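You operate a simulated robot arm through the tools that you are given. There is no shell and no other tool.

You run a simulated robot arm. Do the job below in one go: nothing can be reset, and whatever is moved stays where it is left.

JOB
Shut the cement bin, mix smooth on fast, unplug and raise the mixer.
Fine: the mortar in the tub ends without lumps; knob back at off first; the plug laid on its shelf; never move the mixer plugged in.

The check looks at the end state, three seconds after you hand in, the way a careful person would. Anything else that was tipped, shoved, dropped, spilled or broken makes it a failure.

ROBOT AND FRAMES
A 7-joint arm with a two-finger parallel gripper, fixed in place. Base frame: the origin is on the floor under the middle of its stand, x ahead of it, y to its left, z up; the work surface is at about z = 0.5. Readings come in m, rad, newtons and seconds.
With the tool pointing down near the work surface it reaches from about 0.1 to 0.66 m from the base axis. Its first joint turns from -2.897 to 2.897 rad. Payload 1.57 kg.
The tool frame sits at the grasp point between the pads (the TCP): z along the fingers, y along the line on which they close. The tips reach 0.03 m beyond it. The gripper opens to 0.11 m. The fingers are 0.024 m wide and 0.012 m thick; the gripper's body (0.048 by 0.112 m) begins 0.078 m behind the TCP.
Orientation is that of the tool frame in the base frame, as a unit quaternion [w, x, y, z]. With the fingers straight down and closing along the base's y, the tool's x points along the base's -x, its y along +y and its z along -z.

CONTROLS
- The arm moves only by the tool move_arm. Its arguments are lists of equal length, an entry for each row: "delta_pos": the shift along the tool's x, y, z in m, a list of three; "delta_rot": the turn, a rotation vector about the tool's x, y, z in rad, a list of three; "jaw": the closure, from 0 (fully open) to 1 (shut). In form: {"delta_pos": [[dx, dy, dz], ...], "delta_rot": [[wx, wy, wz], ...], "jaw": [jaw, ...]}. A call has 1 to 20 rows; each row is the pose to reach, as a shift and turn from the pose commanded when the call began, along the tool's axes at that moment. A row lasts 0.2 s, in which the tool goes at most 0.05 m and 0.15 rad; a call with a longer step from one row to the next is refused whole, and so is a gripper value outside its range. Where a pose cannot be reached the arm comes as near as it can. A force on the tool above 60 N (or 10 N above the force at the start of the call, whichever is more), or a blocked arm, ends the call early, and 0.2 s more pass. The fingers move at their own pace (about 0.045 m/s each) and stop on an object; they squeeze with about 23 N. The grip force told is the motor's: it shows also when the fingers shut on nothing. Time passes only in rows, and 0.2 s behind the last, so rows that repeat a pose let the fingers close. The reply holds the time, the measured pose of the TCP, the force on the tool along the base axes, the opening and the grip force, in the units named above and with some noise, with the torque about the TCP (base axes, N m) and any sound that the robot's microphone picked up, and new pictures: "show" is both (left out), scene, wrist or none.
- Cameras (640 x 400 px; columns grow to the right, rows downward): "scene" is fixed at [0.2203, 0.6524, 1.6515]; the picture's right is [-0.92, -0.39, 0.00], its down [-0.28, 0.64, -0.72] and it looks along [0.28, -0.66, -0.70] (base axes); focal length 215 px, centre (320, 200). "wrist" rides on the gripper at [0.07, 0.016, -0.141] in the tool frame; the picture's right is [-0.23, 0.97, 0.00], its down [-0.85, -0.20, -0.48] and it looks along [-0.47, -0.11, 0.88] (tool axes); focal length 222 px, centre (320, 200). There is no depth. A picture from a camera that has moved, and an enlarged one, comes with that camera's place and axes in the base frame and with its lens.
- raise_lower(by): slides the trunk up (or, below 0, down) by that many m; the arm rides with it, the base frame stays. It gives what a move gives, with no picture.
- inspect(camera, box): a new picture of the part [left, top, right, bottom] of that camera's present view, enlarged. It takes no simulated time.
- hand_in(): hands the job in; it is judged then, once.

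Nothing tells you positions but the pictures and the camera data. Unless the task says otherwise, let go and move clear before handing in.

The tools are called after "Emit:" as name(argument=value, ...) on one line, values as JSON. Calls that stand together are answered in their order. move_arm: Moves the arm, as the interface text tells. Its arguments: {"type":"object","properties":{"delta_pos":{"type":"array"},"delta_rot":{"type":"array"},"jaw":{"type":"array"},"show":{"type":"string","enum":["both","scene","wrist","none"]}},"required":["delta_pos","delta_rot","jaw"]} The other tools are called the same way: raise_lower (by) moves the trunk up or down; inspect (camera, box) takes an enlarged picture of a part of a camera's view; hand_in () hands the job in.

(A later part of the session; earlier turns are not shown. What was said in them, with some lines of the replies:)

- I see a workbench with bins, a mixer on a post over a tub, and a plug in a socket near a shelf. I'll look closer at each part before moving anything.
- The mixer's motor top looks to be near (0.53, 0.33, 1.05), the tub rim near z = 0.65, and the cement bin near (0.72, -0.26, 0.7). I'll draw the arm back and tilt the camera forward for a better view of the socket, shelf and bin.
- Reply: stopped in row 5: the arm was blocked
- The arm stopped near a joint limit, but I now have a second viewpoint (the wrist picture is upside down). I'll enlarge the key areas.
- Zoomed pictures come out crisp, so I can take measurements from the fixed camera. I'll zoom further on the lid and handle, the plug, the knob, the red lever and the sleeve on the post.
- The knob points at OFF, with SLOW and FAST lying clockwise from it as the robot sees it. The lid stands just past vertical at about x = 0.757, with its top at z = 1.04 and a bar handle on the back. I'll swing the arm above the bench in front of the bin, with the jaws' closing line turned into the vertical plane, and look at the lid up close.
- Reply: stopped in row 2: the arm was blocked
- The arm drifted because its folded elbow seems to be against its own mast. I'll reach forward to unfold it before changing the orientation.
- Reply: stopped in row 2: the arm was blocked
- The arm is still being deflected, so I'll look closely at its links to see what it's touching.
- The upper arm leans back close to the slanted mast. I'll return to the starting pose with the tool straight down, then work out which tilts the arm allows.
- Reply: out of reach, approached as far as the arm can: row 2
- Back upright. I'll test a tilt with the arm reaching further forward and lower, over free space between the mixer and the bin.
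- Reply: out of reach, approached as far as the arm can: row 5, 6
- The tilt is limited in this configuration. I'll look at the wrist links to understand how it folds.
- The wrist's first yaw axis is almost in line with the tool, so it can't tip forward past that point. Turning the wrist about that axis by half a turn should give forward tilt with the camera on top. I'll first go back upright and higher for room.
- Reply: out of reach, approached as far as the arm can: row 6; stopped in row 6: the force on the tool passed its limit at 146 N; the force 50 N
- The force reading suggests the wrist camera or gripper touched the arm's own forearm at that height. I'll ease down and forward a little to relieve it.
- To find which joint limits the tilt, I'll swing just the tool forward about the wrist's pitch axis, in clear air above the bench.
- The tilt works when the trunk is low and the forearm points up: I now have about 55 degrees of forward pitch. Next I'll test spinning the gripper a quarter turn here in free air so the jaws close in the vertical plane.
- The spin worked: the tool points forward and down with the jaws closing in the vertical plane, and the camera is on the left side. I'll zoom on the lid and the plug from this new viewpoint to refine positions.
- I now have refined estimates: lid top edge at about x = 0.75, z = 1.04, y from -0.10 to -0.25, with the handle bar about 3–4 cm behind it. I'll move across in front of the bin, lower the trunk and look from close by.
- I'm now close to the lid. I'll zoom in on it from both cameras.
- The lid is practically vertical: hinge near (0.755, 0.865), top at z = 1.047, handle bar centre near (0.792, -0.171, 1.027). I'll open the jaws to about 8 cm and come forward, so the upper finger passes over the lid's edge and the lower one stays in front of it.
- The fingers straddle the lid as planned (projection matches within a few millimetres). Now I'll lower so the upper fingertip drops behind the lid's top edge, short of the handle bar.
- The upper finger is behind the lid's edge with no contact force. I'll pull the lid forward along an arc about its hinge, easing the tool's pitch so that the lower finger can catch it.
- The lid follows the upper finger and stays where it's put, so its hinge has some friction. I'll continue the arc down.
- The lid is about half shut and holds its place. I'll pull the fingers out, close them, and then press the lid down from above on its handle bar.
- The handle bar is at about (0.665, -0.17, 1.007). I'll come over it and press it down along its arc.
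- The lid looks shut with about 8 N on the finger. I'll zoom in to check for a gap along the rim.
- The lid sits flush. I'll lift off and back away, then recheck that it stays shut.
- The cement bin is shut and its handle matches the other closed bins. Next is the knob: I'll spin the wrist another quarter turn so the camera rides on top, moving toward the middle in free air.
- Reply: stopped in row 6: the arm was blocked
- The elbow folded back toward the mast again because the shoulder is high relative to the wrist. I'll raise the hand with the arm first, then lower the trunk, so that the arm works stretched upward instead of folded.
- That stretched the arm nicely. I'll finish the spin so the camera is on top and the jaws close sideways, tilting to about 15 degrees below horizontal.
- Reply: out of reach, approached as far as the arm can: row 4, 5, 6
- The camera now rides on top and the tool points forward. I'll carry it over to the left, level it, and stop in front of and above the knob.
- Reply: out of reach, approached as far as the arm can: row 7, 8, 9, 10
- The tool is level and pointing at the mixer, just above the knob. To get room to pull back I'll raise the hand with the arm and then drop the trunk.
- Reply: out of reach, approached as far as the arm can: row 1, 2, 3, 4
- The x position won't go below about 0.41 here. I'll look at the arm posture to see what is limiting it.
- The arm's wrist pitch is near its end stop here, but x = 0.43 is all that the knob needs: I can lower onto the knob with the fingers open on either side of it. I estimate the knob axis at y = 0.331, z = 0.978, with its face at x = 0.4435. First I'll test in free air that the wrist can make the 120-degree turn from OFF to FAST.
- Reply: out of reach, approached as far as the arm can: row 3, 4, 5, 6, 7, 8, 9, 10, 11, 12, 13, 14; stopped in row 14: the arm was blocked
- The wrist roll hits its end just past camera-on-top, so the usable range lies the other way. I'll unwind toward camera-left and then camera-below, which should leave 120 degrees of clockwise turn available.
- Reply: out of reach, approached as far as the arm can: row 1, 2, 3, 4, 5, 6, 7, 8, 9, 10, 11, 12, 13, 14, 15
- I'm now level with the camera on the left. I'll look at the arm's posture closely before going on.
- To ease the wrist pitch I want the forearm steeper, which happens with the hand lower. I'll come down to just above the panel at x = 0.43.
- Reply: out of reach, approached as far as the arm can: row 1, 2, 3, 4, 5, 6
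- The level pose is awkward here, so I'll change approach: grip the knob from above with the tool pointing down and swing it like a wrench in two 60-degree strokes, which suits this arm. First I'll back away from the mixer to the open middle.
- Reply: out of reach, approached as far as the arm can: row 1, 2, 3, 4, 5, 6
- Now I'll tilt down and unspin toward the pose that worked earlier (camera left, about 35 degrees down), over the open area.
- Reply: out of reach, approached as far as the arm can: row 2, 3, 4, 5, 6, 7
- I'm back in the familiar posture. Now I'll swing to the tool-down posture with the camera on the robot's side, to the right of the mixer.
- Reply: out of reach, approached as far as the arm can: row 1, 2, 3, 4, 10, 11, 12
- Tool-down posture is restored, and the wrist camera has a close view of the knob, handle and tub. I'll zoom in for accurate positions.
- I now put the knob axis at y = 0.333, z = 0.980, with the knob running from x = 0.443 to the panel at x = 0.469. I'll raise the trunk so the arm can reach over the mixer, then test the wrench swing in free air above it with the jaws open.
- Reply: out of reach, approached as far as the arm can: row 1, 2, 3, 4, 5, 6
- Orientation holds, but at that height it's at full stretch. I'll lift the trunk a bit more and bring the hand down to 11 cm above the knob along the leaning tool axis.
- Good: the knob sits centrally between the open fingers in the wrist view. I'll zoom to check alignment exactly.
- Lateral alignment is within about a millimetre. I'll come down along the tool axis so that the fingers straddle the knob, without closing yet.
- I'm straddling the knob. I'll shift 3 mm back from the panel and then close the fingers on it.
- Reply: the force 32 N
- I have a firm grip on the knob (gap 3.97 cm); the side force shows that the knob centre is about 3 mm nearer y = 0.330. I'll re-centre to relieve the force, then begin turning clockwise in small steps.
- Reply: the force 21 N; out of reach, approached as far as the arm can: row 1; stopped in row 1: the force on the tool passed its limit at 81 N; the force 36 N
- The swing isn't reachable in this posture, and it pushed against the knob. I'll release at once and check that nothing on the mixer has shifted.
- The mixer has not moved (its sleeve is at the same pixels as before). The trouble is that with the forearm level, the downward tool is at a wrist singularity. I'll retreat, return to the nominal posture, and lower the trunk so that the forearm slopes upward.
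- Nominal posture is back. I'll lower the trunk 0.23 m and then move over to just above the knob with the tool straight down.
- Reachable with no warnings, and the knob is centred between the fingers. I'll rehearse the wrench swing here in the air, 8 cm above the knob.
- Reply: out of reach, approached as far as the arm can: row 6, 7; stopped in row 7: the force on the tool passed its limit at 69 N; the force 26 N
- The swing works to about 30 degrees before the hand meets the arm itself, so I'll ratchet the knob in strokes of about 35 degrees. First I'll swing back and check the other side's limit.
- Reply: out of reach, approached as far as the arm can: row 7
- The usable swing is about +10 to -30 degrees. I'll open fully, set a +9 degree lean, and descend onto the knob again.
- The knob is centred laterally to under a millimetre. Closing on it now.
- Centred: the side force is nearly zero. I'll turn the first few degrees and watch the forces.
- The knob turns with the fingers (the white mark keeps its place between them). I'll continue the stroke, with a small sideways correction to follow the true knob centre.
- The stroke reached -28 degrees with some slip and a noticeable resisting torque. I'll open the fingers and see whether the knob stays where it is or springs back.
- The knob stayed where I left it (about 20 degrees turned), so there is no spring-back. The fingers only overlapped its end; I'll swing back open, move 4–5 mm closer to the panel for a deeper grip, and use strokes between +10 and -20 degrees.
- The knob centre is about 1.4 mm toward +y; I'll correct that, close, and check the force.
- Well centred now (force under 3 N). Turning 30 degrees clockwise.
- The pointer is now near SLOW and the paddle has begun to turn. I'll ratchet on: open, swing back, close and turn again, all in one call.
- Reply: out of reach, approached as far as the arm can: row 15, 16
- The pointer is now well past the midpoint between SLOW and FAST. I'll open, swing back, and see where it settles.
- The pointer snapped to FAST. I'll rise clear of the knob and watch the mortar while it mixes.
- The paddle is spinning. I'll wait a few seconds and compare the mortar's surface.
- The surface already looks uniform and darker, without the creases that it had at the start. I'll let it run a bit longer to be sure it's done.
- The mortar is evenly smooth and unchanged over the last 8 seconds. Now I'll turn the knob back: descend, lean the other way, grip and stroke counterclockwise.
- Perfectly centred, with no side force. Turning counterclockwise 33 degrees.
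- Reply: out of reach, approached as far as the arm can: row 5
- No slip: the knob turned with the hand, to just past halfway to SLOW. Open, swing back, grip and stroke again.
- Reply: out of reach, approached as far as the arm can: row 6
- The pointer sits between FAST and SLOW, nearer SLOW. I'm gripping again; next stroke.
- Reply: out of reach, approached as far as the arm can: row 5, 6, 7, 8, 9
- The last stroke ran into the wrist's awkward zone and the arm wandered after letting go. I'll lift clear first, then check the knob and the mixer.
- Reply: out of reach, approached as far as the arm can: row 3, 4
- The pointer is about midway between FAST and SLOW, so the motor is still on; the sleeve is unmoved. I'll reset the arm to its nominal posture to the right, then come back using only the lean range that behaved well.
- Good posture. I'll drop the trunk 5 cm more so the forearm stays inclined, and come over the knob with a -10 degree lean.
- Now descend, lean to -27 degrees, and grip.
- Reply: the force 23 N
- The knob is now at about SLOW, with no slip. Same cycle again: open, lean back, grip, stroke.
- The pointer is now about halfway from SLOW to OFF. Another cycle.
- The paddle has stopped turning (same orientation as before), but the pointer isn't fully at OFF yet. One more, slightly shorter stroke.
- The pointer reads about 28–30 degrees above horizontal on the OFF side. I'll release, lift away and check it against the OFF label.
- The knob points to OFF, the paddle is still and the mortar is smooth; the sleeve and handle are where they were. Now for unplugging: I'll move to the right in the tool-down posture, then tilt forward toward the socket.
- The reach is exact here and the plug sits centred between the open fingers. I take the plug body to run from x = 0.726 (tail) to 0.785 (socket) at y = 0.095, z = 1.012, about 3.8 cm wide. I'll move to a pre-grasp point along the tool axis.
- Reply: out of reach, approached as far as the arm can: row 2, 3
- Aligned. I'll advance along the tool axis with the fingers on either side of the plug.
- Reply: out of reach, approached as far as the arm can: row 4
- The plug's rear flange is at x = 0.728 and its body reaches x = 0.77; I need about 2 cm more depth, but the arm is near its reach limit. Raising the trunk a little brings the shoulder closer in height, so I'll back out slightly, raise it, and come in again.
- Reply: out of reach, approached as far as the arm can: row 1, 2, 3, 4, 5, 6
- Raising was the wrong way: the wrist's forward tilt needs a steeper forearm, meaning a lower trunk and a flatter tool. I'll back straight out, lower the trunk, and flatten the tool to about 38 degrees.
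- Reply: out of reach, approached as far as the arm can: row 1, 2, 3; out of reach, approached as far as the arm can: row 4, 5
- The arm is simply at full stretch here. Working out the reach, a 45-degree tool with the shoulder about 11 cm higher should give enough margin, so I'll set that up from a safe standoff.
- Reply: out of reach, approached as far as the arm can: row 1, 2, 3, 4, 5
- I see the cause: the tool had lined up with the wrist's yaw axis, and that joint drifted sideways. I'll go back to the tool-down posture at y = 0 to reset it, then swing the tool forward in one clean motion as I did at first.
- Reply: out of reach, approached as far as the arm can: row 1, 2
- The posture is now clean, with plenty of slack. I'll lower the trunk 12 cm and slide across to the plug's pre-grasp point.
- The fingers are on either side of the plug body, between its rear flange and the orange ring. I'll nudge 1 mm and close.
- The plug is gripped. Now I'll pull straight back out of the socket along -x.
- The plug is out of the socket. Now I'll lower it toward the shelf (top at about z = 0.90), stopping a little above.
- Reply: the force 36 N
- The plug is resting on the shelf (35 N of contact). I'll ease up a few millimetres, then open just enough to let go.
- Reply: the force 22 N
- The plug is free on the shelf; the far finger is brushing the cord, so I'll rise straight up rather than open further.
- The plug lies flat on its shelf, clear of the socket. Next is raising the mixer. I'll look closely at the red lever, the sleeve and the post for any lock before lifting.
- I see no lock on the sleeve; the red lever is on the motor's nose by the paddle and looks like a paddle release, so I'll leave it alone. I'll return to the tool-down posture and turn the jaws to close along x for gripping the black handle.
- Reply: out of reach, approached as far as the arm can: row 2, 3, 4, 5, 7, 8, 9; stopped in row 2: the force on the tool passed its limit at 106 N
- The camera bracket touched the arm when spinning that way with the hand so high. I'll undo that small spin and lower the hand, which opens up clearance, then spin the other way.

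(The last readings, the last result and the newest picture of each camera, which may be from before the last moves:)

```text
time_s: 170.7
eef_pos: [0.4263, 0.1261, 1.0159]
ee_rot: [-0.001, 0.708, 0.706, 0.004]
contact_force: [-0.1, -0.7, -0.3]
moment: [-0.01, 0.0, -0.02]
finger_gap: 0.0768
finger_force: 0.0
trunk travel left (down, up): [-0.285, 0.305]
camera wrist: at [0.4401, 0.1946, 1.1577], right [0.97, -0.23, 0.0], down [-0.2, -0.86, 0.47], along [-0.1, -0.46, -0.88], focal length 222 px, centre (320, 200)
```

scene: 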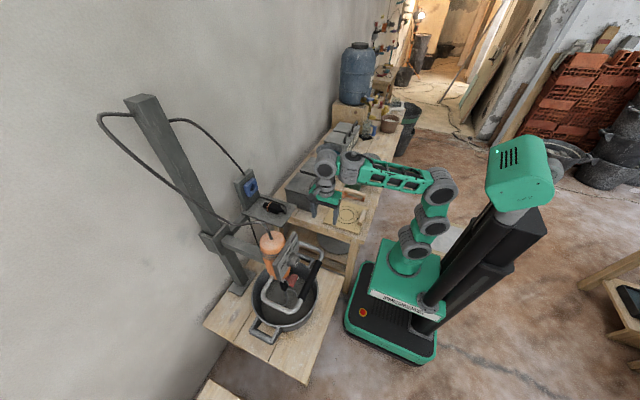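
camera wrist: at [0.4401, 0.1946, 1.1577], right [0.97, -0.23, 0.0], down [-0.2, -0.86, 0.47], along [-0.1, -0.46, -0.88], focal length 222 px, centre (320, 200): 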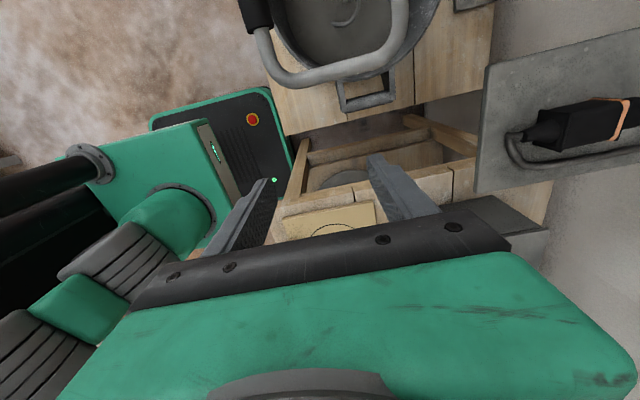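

The spin worked: jaws now close along x, with the camera on the left. I take the black grip as a bar about 3 cm thick at x = 0.394, z = 0.890, from y = 0.25 to 0.405. I'll come above it at y = 0.277, beside the knob.

Emit:
move_arm(delta_pos=[[0.038, -0.0082, -0.004], [0.0755, -0.0164, -0.008], [0.113, -0.0246, -0.01], [0.151, -0.0328, -0.01], [0.151, -0.0328, -0.01]], delta_rot=[[0, 0, 0], [0, 0, 0], [0, 0, 0], [0, 0, 0], [0, 0, 0]], jaw=[0.3, 0.3, 0.3, 0.3, 0.3])

Emit:
inspect(camera="scene", box=[260, 215, 340, 285])

Emit:
inspect(camera="wrist", box=[200, 60, 440, 230])

```text
time_s: 171.9
eef_pos: [0.3916, 0.2745, 1.0279]
ee_rot: [-0.002, 0.706, 0.708, 0.005]
contact_force: [0.0, 0.6, -0.5]
moment: [-0.03, -0.02, 0.0]
finger_gap: 0.077
finger_force: 0.1
trunk travel left (down, up): [-0.285, 0.305]
camera wrist: at [0.4058, 0.3444, 1.1697], right [0.97, -0.23, 0.0], down [-0.2, -0.86, 0.47], along [-0.1, -0.46, -0.88], focal length 222 px, centre (320, 200)
```

scene: 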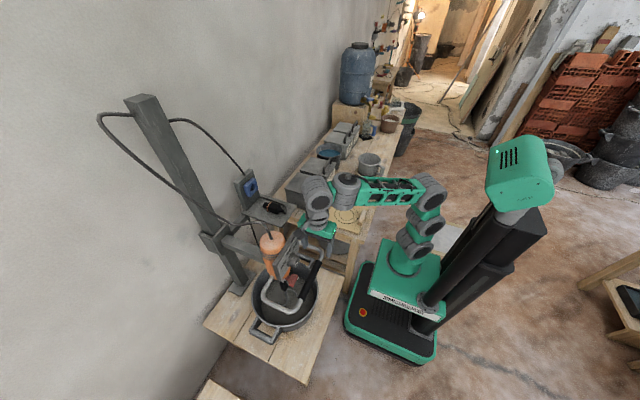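
wrist: 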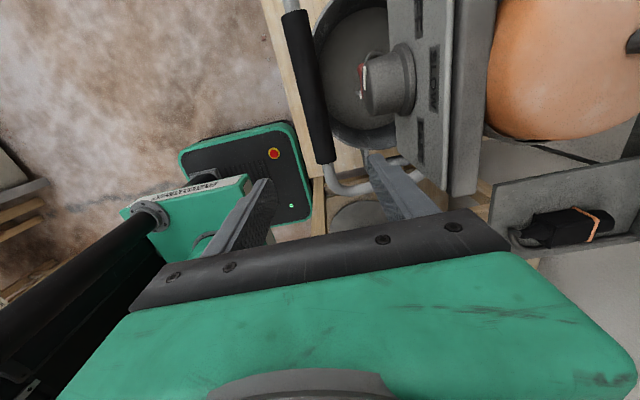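

```text
5.71 times, centred on (300, 250) of scene
camera zoom: at [0.2203, 0.6524, 1.6515], right [-0.92, -0.39, 0.0], down [-0.28, 0.64, -0.72], along [0.28, -0.66, -0.7], focal length 1229 px, centre (434, -86)
```

zoom: 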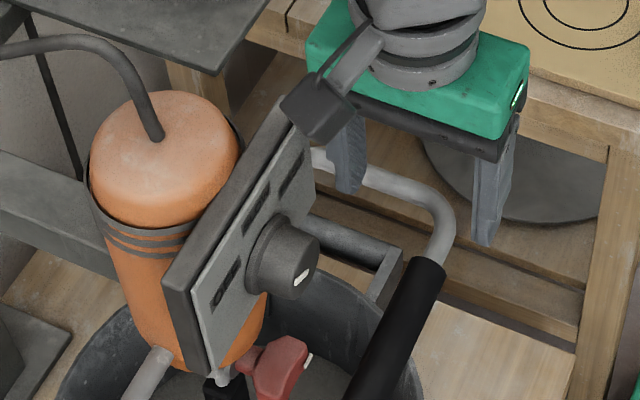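

```text
2.35 times, centred on (320, 145) of wrist
camera zoom: at [0.4058, 0.3444, 1.1697], right [0.97, -0.23, 0.0], down [-0.2, -0.86, 0.47], along [-0.1, -0.46, -0.88], focal length 523 px, centre (320, 329)
```

zoom: 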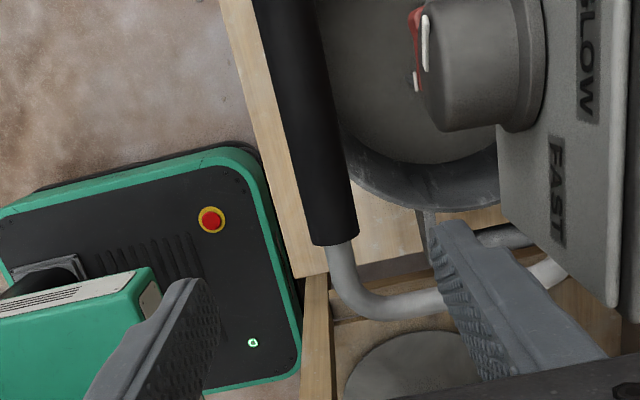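

The bar is between the fingers. I'll descend around it.

Emit:
move_arm(delta_pos=[[0.001, 0.0014, 0.03], [0.002, 0.0014, 0.06], [0.0025, 0.0014, 0.09], [0.0025, 0.0014, 0.12], [0.0025, 0.0014, 0.143]], delta_rot=[[0, 0, 0], [0, 0, 0], [0, 0, 0], [0, 0, 0], [0, 0, 0]], jaw=[0.3, 0.3, 0.3, 0.3, 0.3], show="none")

Emit:
inspect(camera="scene", box=[260, 215, 340, 285])

Emit:
inspect(camera="wrist", box=[200, 60, 440, 230])

```text
time_s: 173.1
eef_pos: [0.3938, 0.2805, 0.885]
ee_rot: [-0.002, 0.706, 0.708, 0.005]
contact_force: [-0.2, -0.2, 0.2]
moment: [0.01, 0.01, -0.05]
finger_gap: 0.0767
finger_force: 0.1
trunk travel left (down, up): [-0.285, 0.305]
```

```text
5.71 times, centred on (300, 250) of scene
camera zoom: at [0.2203, 0.6524, 1.6515], right [-0.92, -0.39, 0.0], down [-0.28, 0.64, -0.72], along [0.28, -0.66, -0.7], focal length 1229 px, centre (434, -86)
```

zoom: 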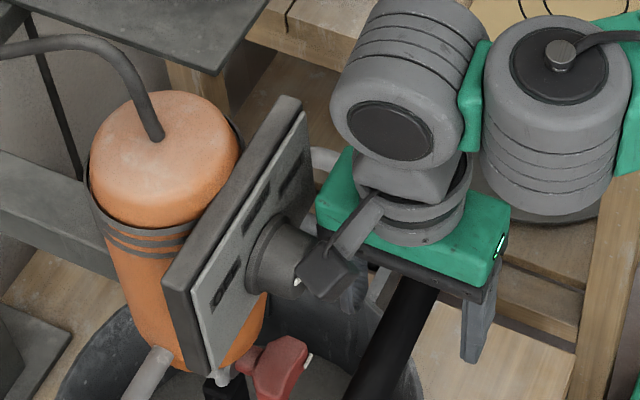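

```text
2.35 times, centred on (320, 145) of wrist
camera zoom: at [0.4082, 0.3494, 1.0266], right [0.97, -0.23, 0.0], down [-0.2, -0.86, 0.47], along [-0.1, -0.46, -0.88], focal length 523 px, centre (320, 329)
```

zoom: 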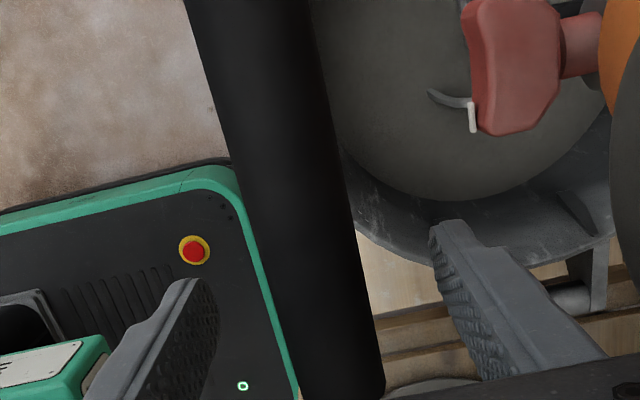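

Emit:
move_arm(delta_pos=[[0, 0, 0], [0, 0, 0], [0, 0, 0], [0, 0, 0], [0, 0, 0]], delta_rot=[[0, 0, 0], [0, 0, 0], [0, 0, 0], [0, 0, 0], [0, 0, 0]], jaw=[0.6, 0.8, 1, 1, 1], show="none")

```text
time_s: 174.3
eef_pos: [0.3952, 0.2803, 0.8844]
ee_rot: [-0.003, 0.708, 0.707, 0.006]
contact_force: [15.0, 2.8, 1.4]
moment: [-0.2, 0.27, -0.43]
finger_gap: 0.0279
finger_force: 31.1
trunk travel left (down, up): [-0.285, 0.305]
```

Gripped (bar 2.8 cm). I'll relieve the small side force, then lift gently by 2 cm and watch the load.

Emit:
move_arm(delta_pos=[[0, 0.0015, 0], [0, 0.0015, -0.005], [0, 0.0015, -0.01], [0, 0.0015, -0.015], [0, 0.0015, -0.02]], delta_rot=[[0, 0, 0], [0, 0, 0], [0, 0, 0], [0, 0, 0], [0, 0, 0]], jaw=[1, 1, 1, 1, 1], show="none")

Emit:
inspect(camera="scene", box=[185, 215, 265, 275])

Emit:
inspect(camera="scene", box=[250, 225, 330, 330])

```text
time_s: 175.5
eef_pos: [0.396, 0.2804, 0.9039]
ee_rot: [-0.002, 0.707, 0.708, 0.005]
contact_force: [3.7, -1.5, -4.3]
moment: [-0.33, 0.68, -0.72]
finger_gap: 0.0279
finger_force: 37.6
trunk travel left (down, up): [-0.285, 0.305]
```

```text
6.67 times, centred on (225, 245) of scene
camera zoom: at [0.2203, 0.6524, 1.6515], right [-0.92, -0.39, 0.0], down [-0.28, 0.64, -0.72], along [0.28, -0.66, -0.7], focal length 1434 px, centre (953, -100)
```

zoom: 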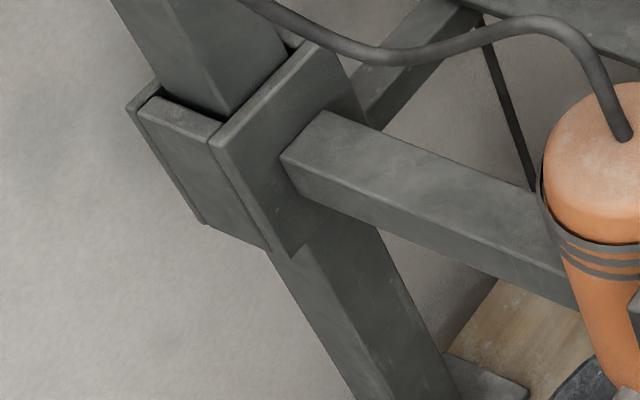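

```text
3.81 times, centred on (290, 278) of scene
camera zoom: at [0.2203, 0.6524, 1.6515], right [-0.92, -0.39, 0.0], down [-0.28, 0.64, -0.72], along [0.28, -0.66, -0.7], focal length 820 px, centre (434, -95)
```

zoom: 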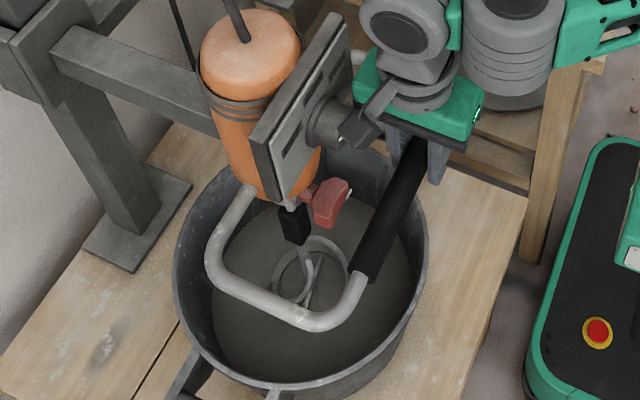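

It glides up easily with only a few newtons. I'll continue with the trunk, in steps.

Emit:
raise_lower(by=0.08)

Emit:
inspect(camera="scene", box=[170, 160, 350, 330])

```text
time_s: 176.7
eef_pos: [0.3953, 0.2806, 0.9853]
ee_rot: [-0.003, 0.706, 0.708, 0.005]
contact_force: [1.9, -1.5, 2.3]
moment: [-1.17, 0.88, -0.59]
finger_gap: 0.0279
finger_force: 37.8
trunk travel left (down, up): [-0.365, 0.225]
```

```text
2.35 times, centred on (260, 245) of scene
camera zoom: at [0.2203, 0.6524, 1.6515], right [-0.92, -0.39, 0.0], down [-0.28, 0.64, -0.72], along [0.28, -0.66, -0.7], focal length 506 px, centre (461, 94)
```

zoom: 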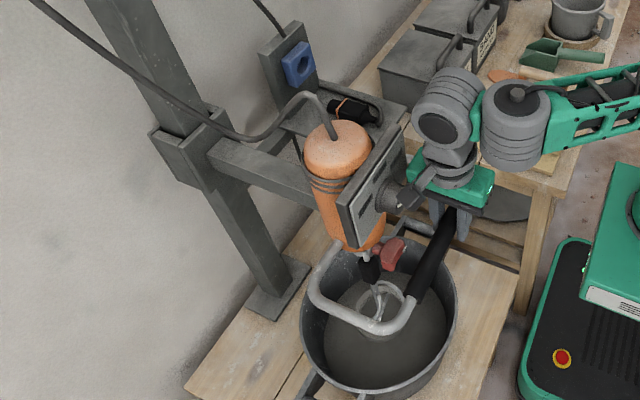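

Emit:
raise_lower(by=0.1)

Emit:
inspect(camera="scene", box=[170, 160, 350, 330])

```text
time_s: 178.0
eef_pos: [0.3943, 0.2807, 1.0864]
ee_rot: [-0.001, 0.707, 0.708, 0.006]
contact_force: [1.9, -1.8, 2.6]
moment: [-1.16, 0.93, -0.57]
finger_gap: 0.0278
finger_force: 38.1
trunk travel left (down, up): [-0.465, 0.125]
```

```text
2.35 times, centred on (260, 245) of scene
camera zoom: at [0.2203, 0.6524, 1.6515], right [-0.92, -0.39, 0.0], down [-0.28, 0.64, -0.72], along [0.28, -0.66, -0.7], focal length 506 px, centre (461, 94)
```

zoom: 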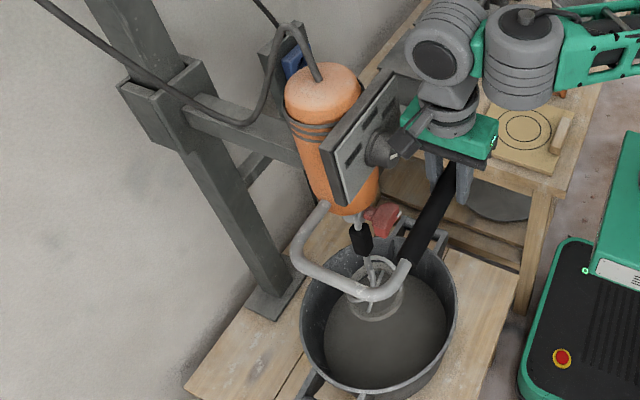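

Emit:
raise_lower(by=0.1)

Emit:
inspect(camera="scene", box=[170, 140, 350, 330])

```text
time_s: 179.3
eef_pos: [0.3946, 0.2809, 1.1861]
ee_rot: [-0.001, 0.706, 0.708, 0.006]
contact_force: [1.1, -2.5, 2.4]
moment: [-1.17, 0.94, -0.56]
finger_gap: 0.0276
finger_force: 38.3
trunk travel left (down, up): [-0.565, 0.025]
```

```text
2.11 times, centred on (260, 235) of scene
camera zoom: at [0.2203, 0.6524, 1.6515], right [-0.92, -0.39, 0.0], down [-0.28, 0.64, -0.72], along [0.28, -0.66, -0.7], focal length 453 px, centre (446, 126)
```

zoom: 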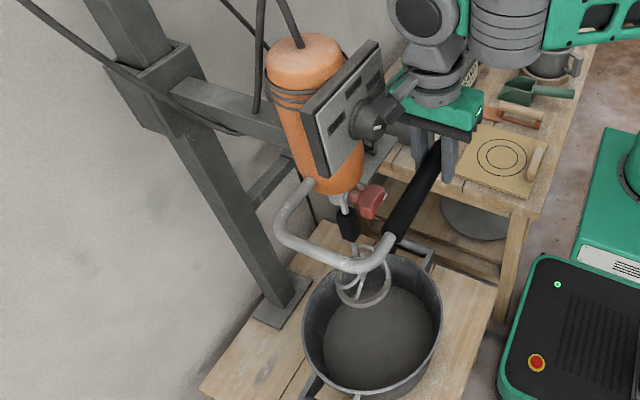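

The mixer is up about 30 cm and the paddle hangs roughly 11 cm above the tub's rim; the hand carries almost no weight. I'll raise a touch more with the arm, watching for an end stop.

Emit:
move_arm(delta_pos=[[0, 0, -0.01], [0, 0, -0.02], [0, 0, -0.03], [0, 0, -0.04]], delta_rot=[[0, 0, 0], [0, 0, 0], [0, 0, 0], [0, 0, 0]], jaw=[1, 1, 1, 1], show="scene")

```text
time_s: 180.3
eef_pos: [0.3946, 0.2811, 1.2242]
ee_rot: [-0.002, 0.706, 0.708, 0.005]
contact_force: [0.9, 1.7, -6.5]
moment: [0.73, 0.37, -0.83]
finger_gap: 0.0279
finger_force: 38.6
trunk travel left (down, up): [-0.565, 0.025]
```

scene: 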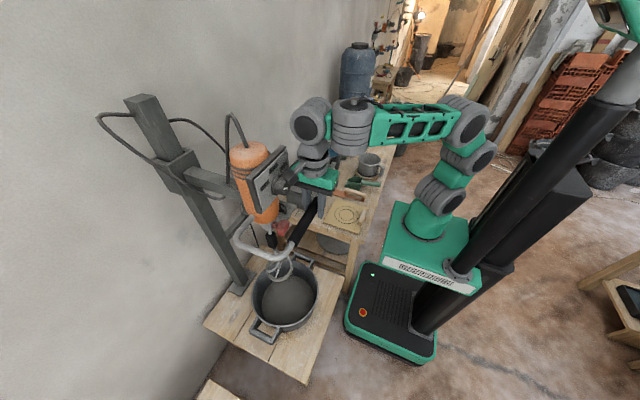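

It moves only under a few newtons of friction and isn't pulling down on the hand, so it should hold itself. I'll loosen the fingers slightly and check that it stays.

Emit:
move_arm(delta_pos=[[0, 0, 0], [0, 0, 0], [0, 0, 0], [0, 0, 0]], delta_rot=[[0, 0, 0], [0, 0, 0], [0, 0, 0], [0, 0, 0]], jaw=[0.7, 0.68, 0.68, 0.68], show="none")

Emit:
inspect(camera="scene", box=[120, 110, 350, 330])

Emit:
inspect(camera="wrist", box=[200, 60, 440, 230])

```text
time_s: 181.3
eef_pos: [0.3947, 0.2802, 1.225]
ee_rot: [-0.001, 0.706, 0.708, 0.005]
contact_force: [0.3, 0.1, 0.2]
moment: [-0.01, 0.0, -0.04]
finger_gap: 0.0352
finger_force: 0.1
trunk travel left (down, up): [-0.565, 0.025]
```

```text
1.82 times, centred on (235, 220) of scene
camera zoom: at [0.2203, 0.6524, 1.6515], right [-0.92, -0.39, 0.0], down [-0.28, 0.64, -0.72], along [0.28, -0.66, -0.7], focal length 391 px, centre (474, 164)
```

zoom: 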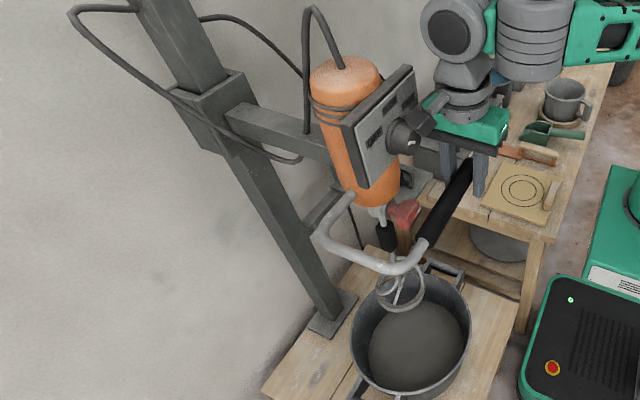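

```text
2.35 times, centred on (320, 145) of wrist
camera zoom: at [0.4094, 0.3489, 1.3664], right [0.97, -0.23, 0.0], down [-0.2, -0.86, 0.47], along [-0.1, -0.46, -0.88], focal length 523 px, centre (320, 329)
```

zoom: 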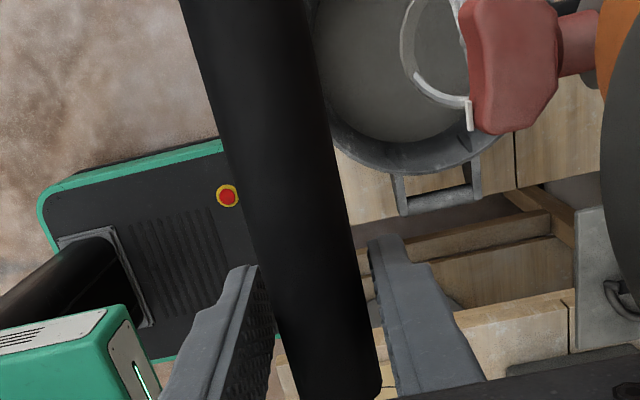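

Released and it holds. I'll wait a couple of seconds to be sure it doesn't creep down.

Emit:
move_arm(delta_pos=[[0, 0, 0], [0, 0, 0], [0, 0, 0], [0, 0, 0], [0, 0, 0], [0, 0, 0], [0, 0, 0], [0, 0, 0], [0, 0, 0], [0, 0, 0], [0, 0, 0], [0, 0, 0]], delta_rot=[[0, 0, 0], [0, 0, 0], [0, 0, 0], [0, 0, 0], [0, 0, 0], [0, 0, 0], [0, 0, 0], [0, 0, 0], [0, 0, 0], [0, 0, 0], [0, 0, 0], [0, 0, 0]], jaw=[0.5, 0.4, 0.3, 0.3, 0.3, 0.3, 0.3, 0.3, 0.3, 0.3, 0.3, 0.3], show="none")

Emit:
inspect(camera="scene", box=[120, 110, 350, 330])

Emit:
inspect(camera="wrist", box=[200, 60, 440, 230])

```text
time_s: 183.9
eef_pos: [0.3943, 0.2803, 1.2253]
ee_rot: [-0.001, 0.707, 0.707, 0.004]
contact_force: [0.6, 0.6, 0.2]
moment: [0.01, 0.0, 0.01]
finger_gap: 0.0769
finger_force: 0.1
trunk travel left (down, up): [-0.565, 0.025]
```

```text
1.82 times, centred on (235, 220) of scene
camera zoom: at [0.2203, 0.6524, 1.6515], right [-0.92, -0.39, 0.0], down [-0.28, 0.64, -0.72], along [0.28, -0.66, -0.7], focal length 391 px, centre (474, 164)
```

zoom: 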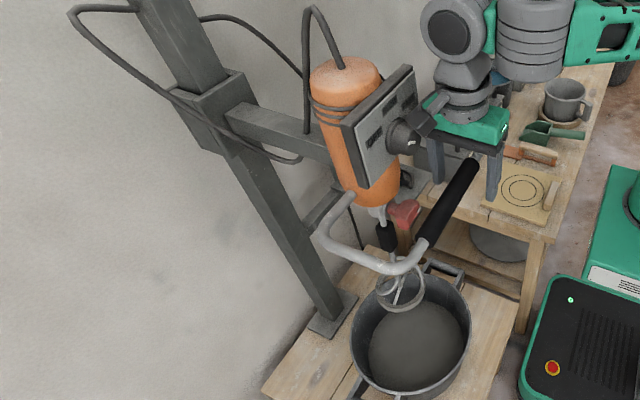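

```text
2.35 times, centred on (320, 145) of wrist
camera zoom: at [0.4094, 0.3489, 1.3664], right [0.97, -0.23, 0.0], down [-0.2, -0.86, 0.47], along [-0.1, -0.46, -0.88], focal length 523 px, centre (320, 329)
```

zoom: 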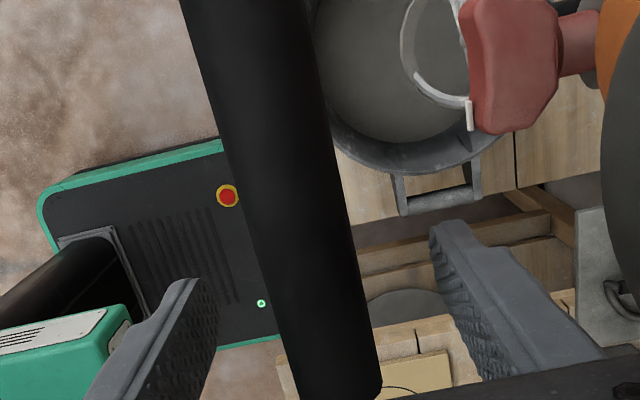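

The mixer stays put. I'll rise off the handle and move clear to the right.

Emit:
move_arm(delta_pos=[[0, 0, -0.03], [0, 0, -0.06], [0, 0, -0.085], [-0.045, 0, -0.085], [-0.09, 0, -0.085], [-0.135, 0, -0.08], [-0.18, 0, -0.08], [-0.2, 0, -0.08]], delta_rot=[[0, 0, 0], [0, 0, 0], [0, 0, 0], [0, 0, 0], [0, 0, 0], [0, 0, 0], [0, 0, 0], [0, 0, 0]], jaw=[0.3, 0.3, 0.3, 0.3, 0.3, 0.3, 0.3, 0.3])

Emit:
inspect(camera="scene", box=[180, 120, 340, 330])

Emit:
inspect(camera="scene", box=[270, 175, 310, 200])

Emit:
inspect(camera="scene", box=[235, 170, 315, 220])

```text
time_s: 185.7
eef_pos: [0.3938, 0.0807, 1.3]
ee_rot: [-0.001, 0.707, 0.707, 0.004]
contact_force: [-0.1, 0.2, -0.3]
moment: [-0.01, 0.01, 0.01]
finger_gap: 0.0769
finger_force: 0.2
trunk travel left (down, up): [-0.565, 0.025]
camera wrist: at [0.4082, 0.1482, 1.4417], right [0.97, -0.23, 0.0], down [-0.2, -0.86, 0.47], along [-0.1, -0.46, -0.88], focal length 222 px, centre (320, 200)
```

scene: 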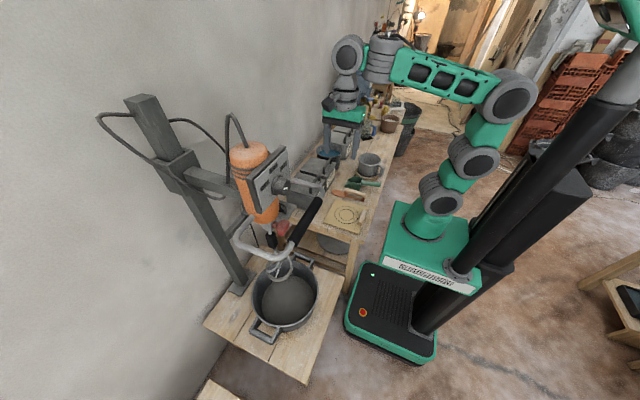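
wrist: 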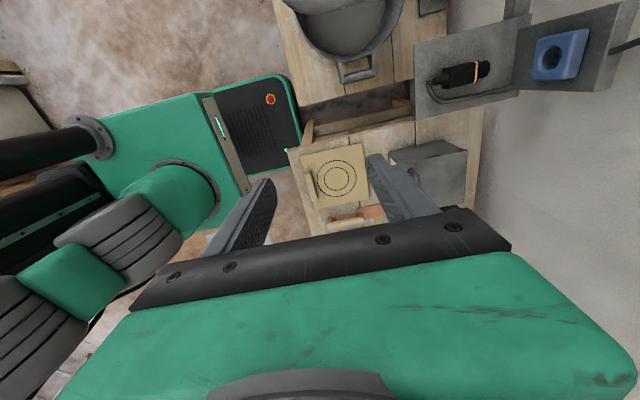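

```text
1.90 times, centred on (260, 225) of scene
camera zoom: at [0.2203, 0.6524, 1.6515], right [-0.92, -0.39, 0.0], down [-0.28, 0.64, -0.72], along [0.28, -0.66, -0.7], focal length 410 px, centre (434, 152)
```

zoom: 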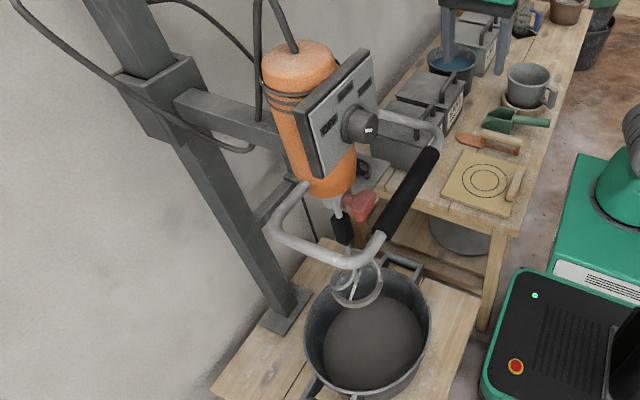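

```text
16.00 times, centred on (290, 188) of scene
camera zoom: at [0.2203, 0.6524, 1.6515], right [-0.92, -0.39, 0.0], down [-0.28, 0.64, -0.72], along [0.28, -0.66, -0.7], focal length 3442 px, centre (800, 400)
```

zoom: 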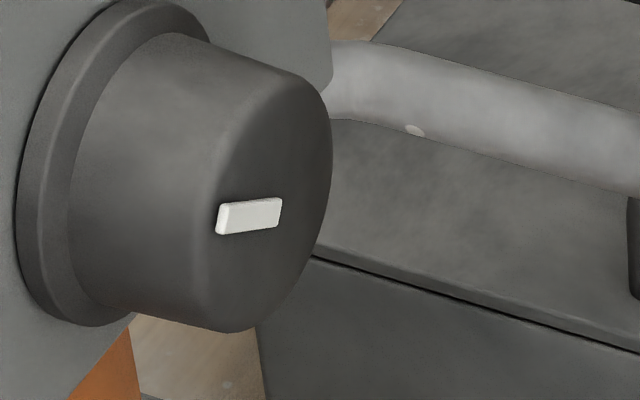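

```text
8.00 times, centred on (275, 195) of scene
camera zoom: at [0.2203, 0.6524, 1.6515], right [-0.92, -0.39, 0.0], down [-0.28, 0.64, -0.72], along [0.28, -0.66, -0.7], focal length 1721 px, centre (680, 240)
```

zoom: 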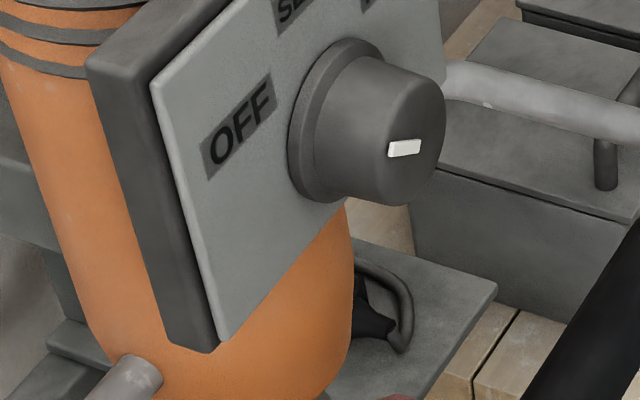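

The knob points to OFF. I'll make a last check of the mortar, the plug, the bin and the bench before handing in.

Emit:
inspect(camera="scene", box=[245, 265, 325, 335])

Emit:
inspect(camera="wrist", box=[280, 0, 640, 250])

Emit:
inspect(camera="scene", box=[280, 110, 420, 240])

```text
5.71 times, centred on (285, 300) of scene
camera zoom: at [0.2203, 0.6524, 1.6515], right [-0.92, -0.39, 0.0], down [-0.28, 0.64, -0.72], along [0.28, -0.66, -0.7], focal length 1229 px, centre (520, -371)
```

zoom: 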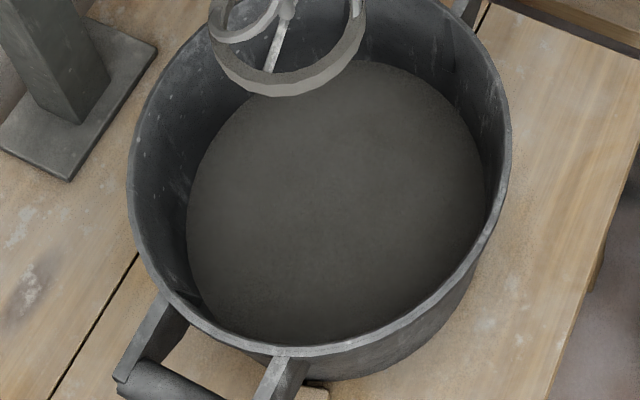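

```text
1.60 times, centred on (460, 125) of wrist
camera zoom: at [0.4082, 0.1482, 1.4417], right [0.97, -0.23, 0.0], down [-0.2, -0.86, 0.47], along [-0.1, -0.46, -0.88], focal length 355 px, centre (96, 320)
```

zoom: 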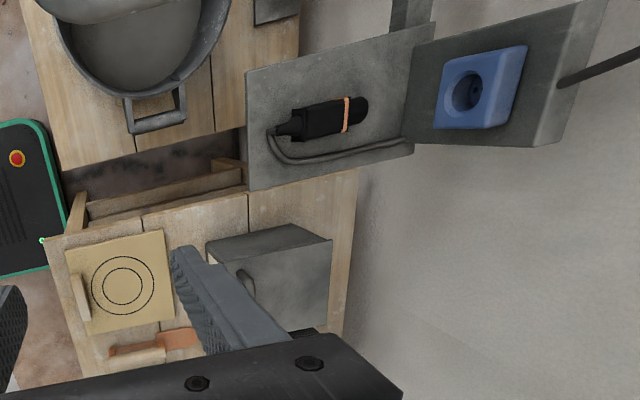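

```text
3.08 times, centred on (350, 175) of scene
camera zoom: at [0.2203, 0.6524, 1.6515], right [-0.92, -0.39, 0.0], down [-0.28, 0.64, -0.72], along [0.28, -0.66, -0.7], focal length 662 px, centre (228, 277)
```

zoom: 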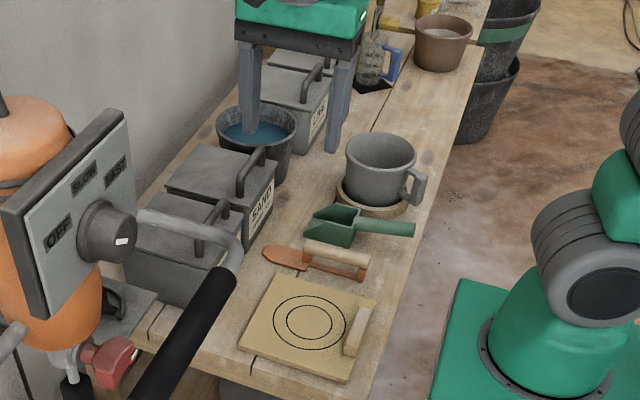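

Everything checks out: the bin is shut, the mortar is smooth, the knob points to OFF, and the plug lies on its shelf. The mixer is raised clear of the tub and holding by itself, and nothing else on the bench has moved. Handing in.

Emit:
hand_in()

```text
The job is handed in.
```

The job is done and handed in; I don't have the check's verdict yet. In my last pictures before handing in:

- **Cement bin:** the lid is shut flush on the rim.
- **Mortar:** I mixed it on FAST for about 15 seconds until the surface was even, and I see no lumps left.
- **Knob:** it was back at OFF, with the paddle stopped, before I touched the plug.
- **Plug:** it is out of the socket and lying on its shelf.
- **Mixer:** I raised it about 34 cm only after unplugging. The paddle hangs well clear of the tub, and the mixer stayed up after I let go.

Early on, one attempt at the knob pushed hard against it while the mixer was still plugged in. Checked against pictures from before and after, the mixer's sleeve on the post had not moved.

I saw nothing on the bench tipped, spilled or shifted. I left the red lever under the motor alone.
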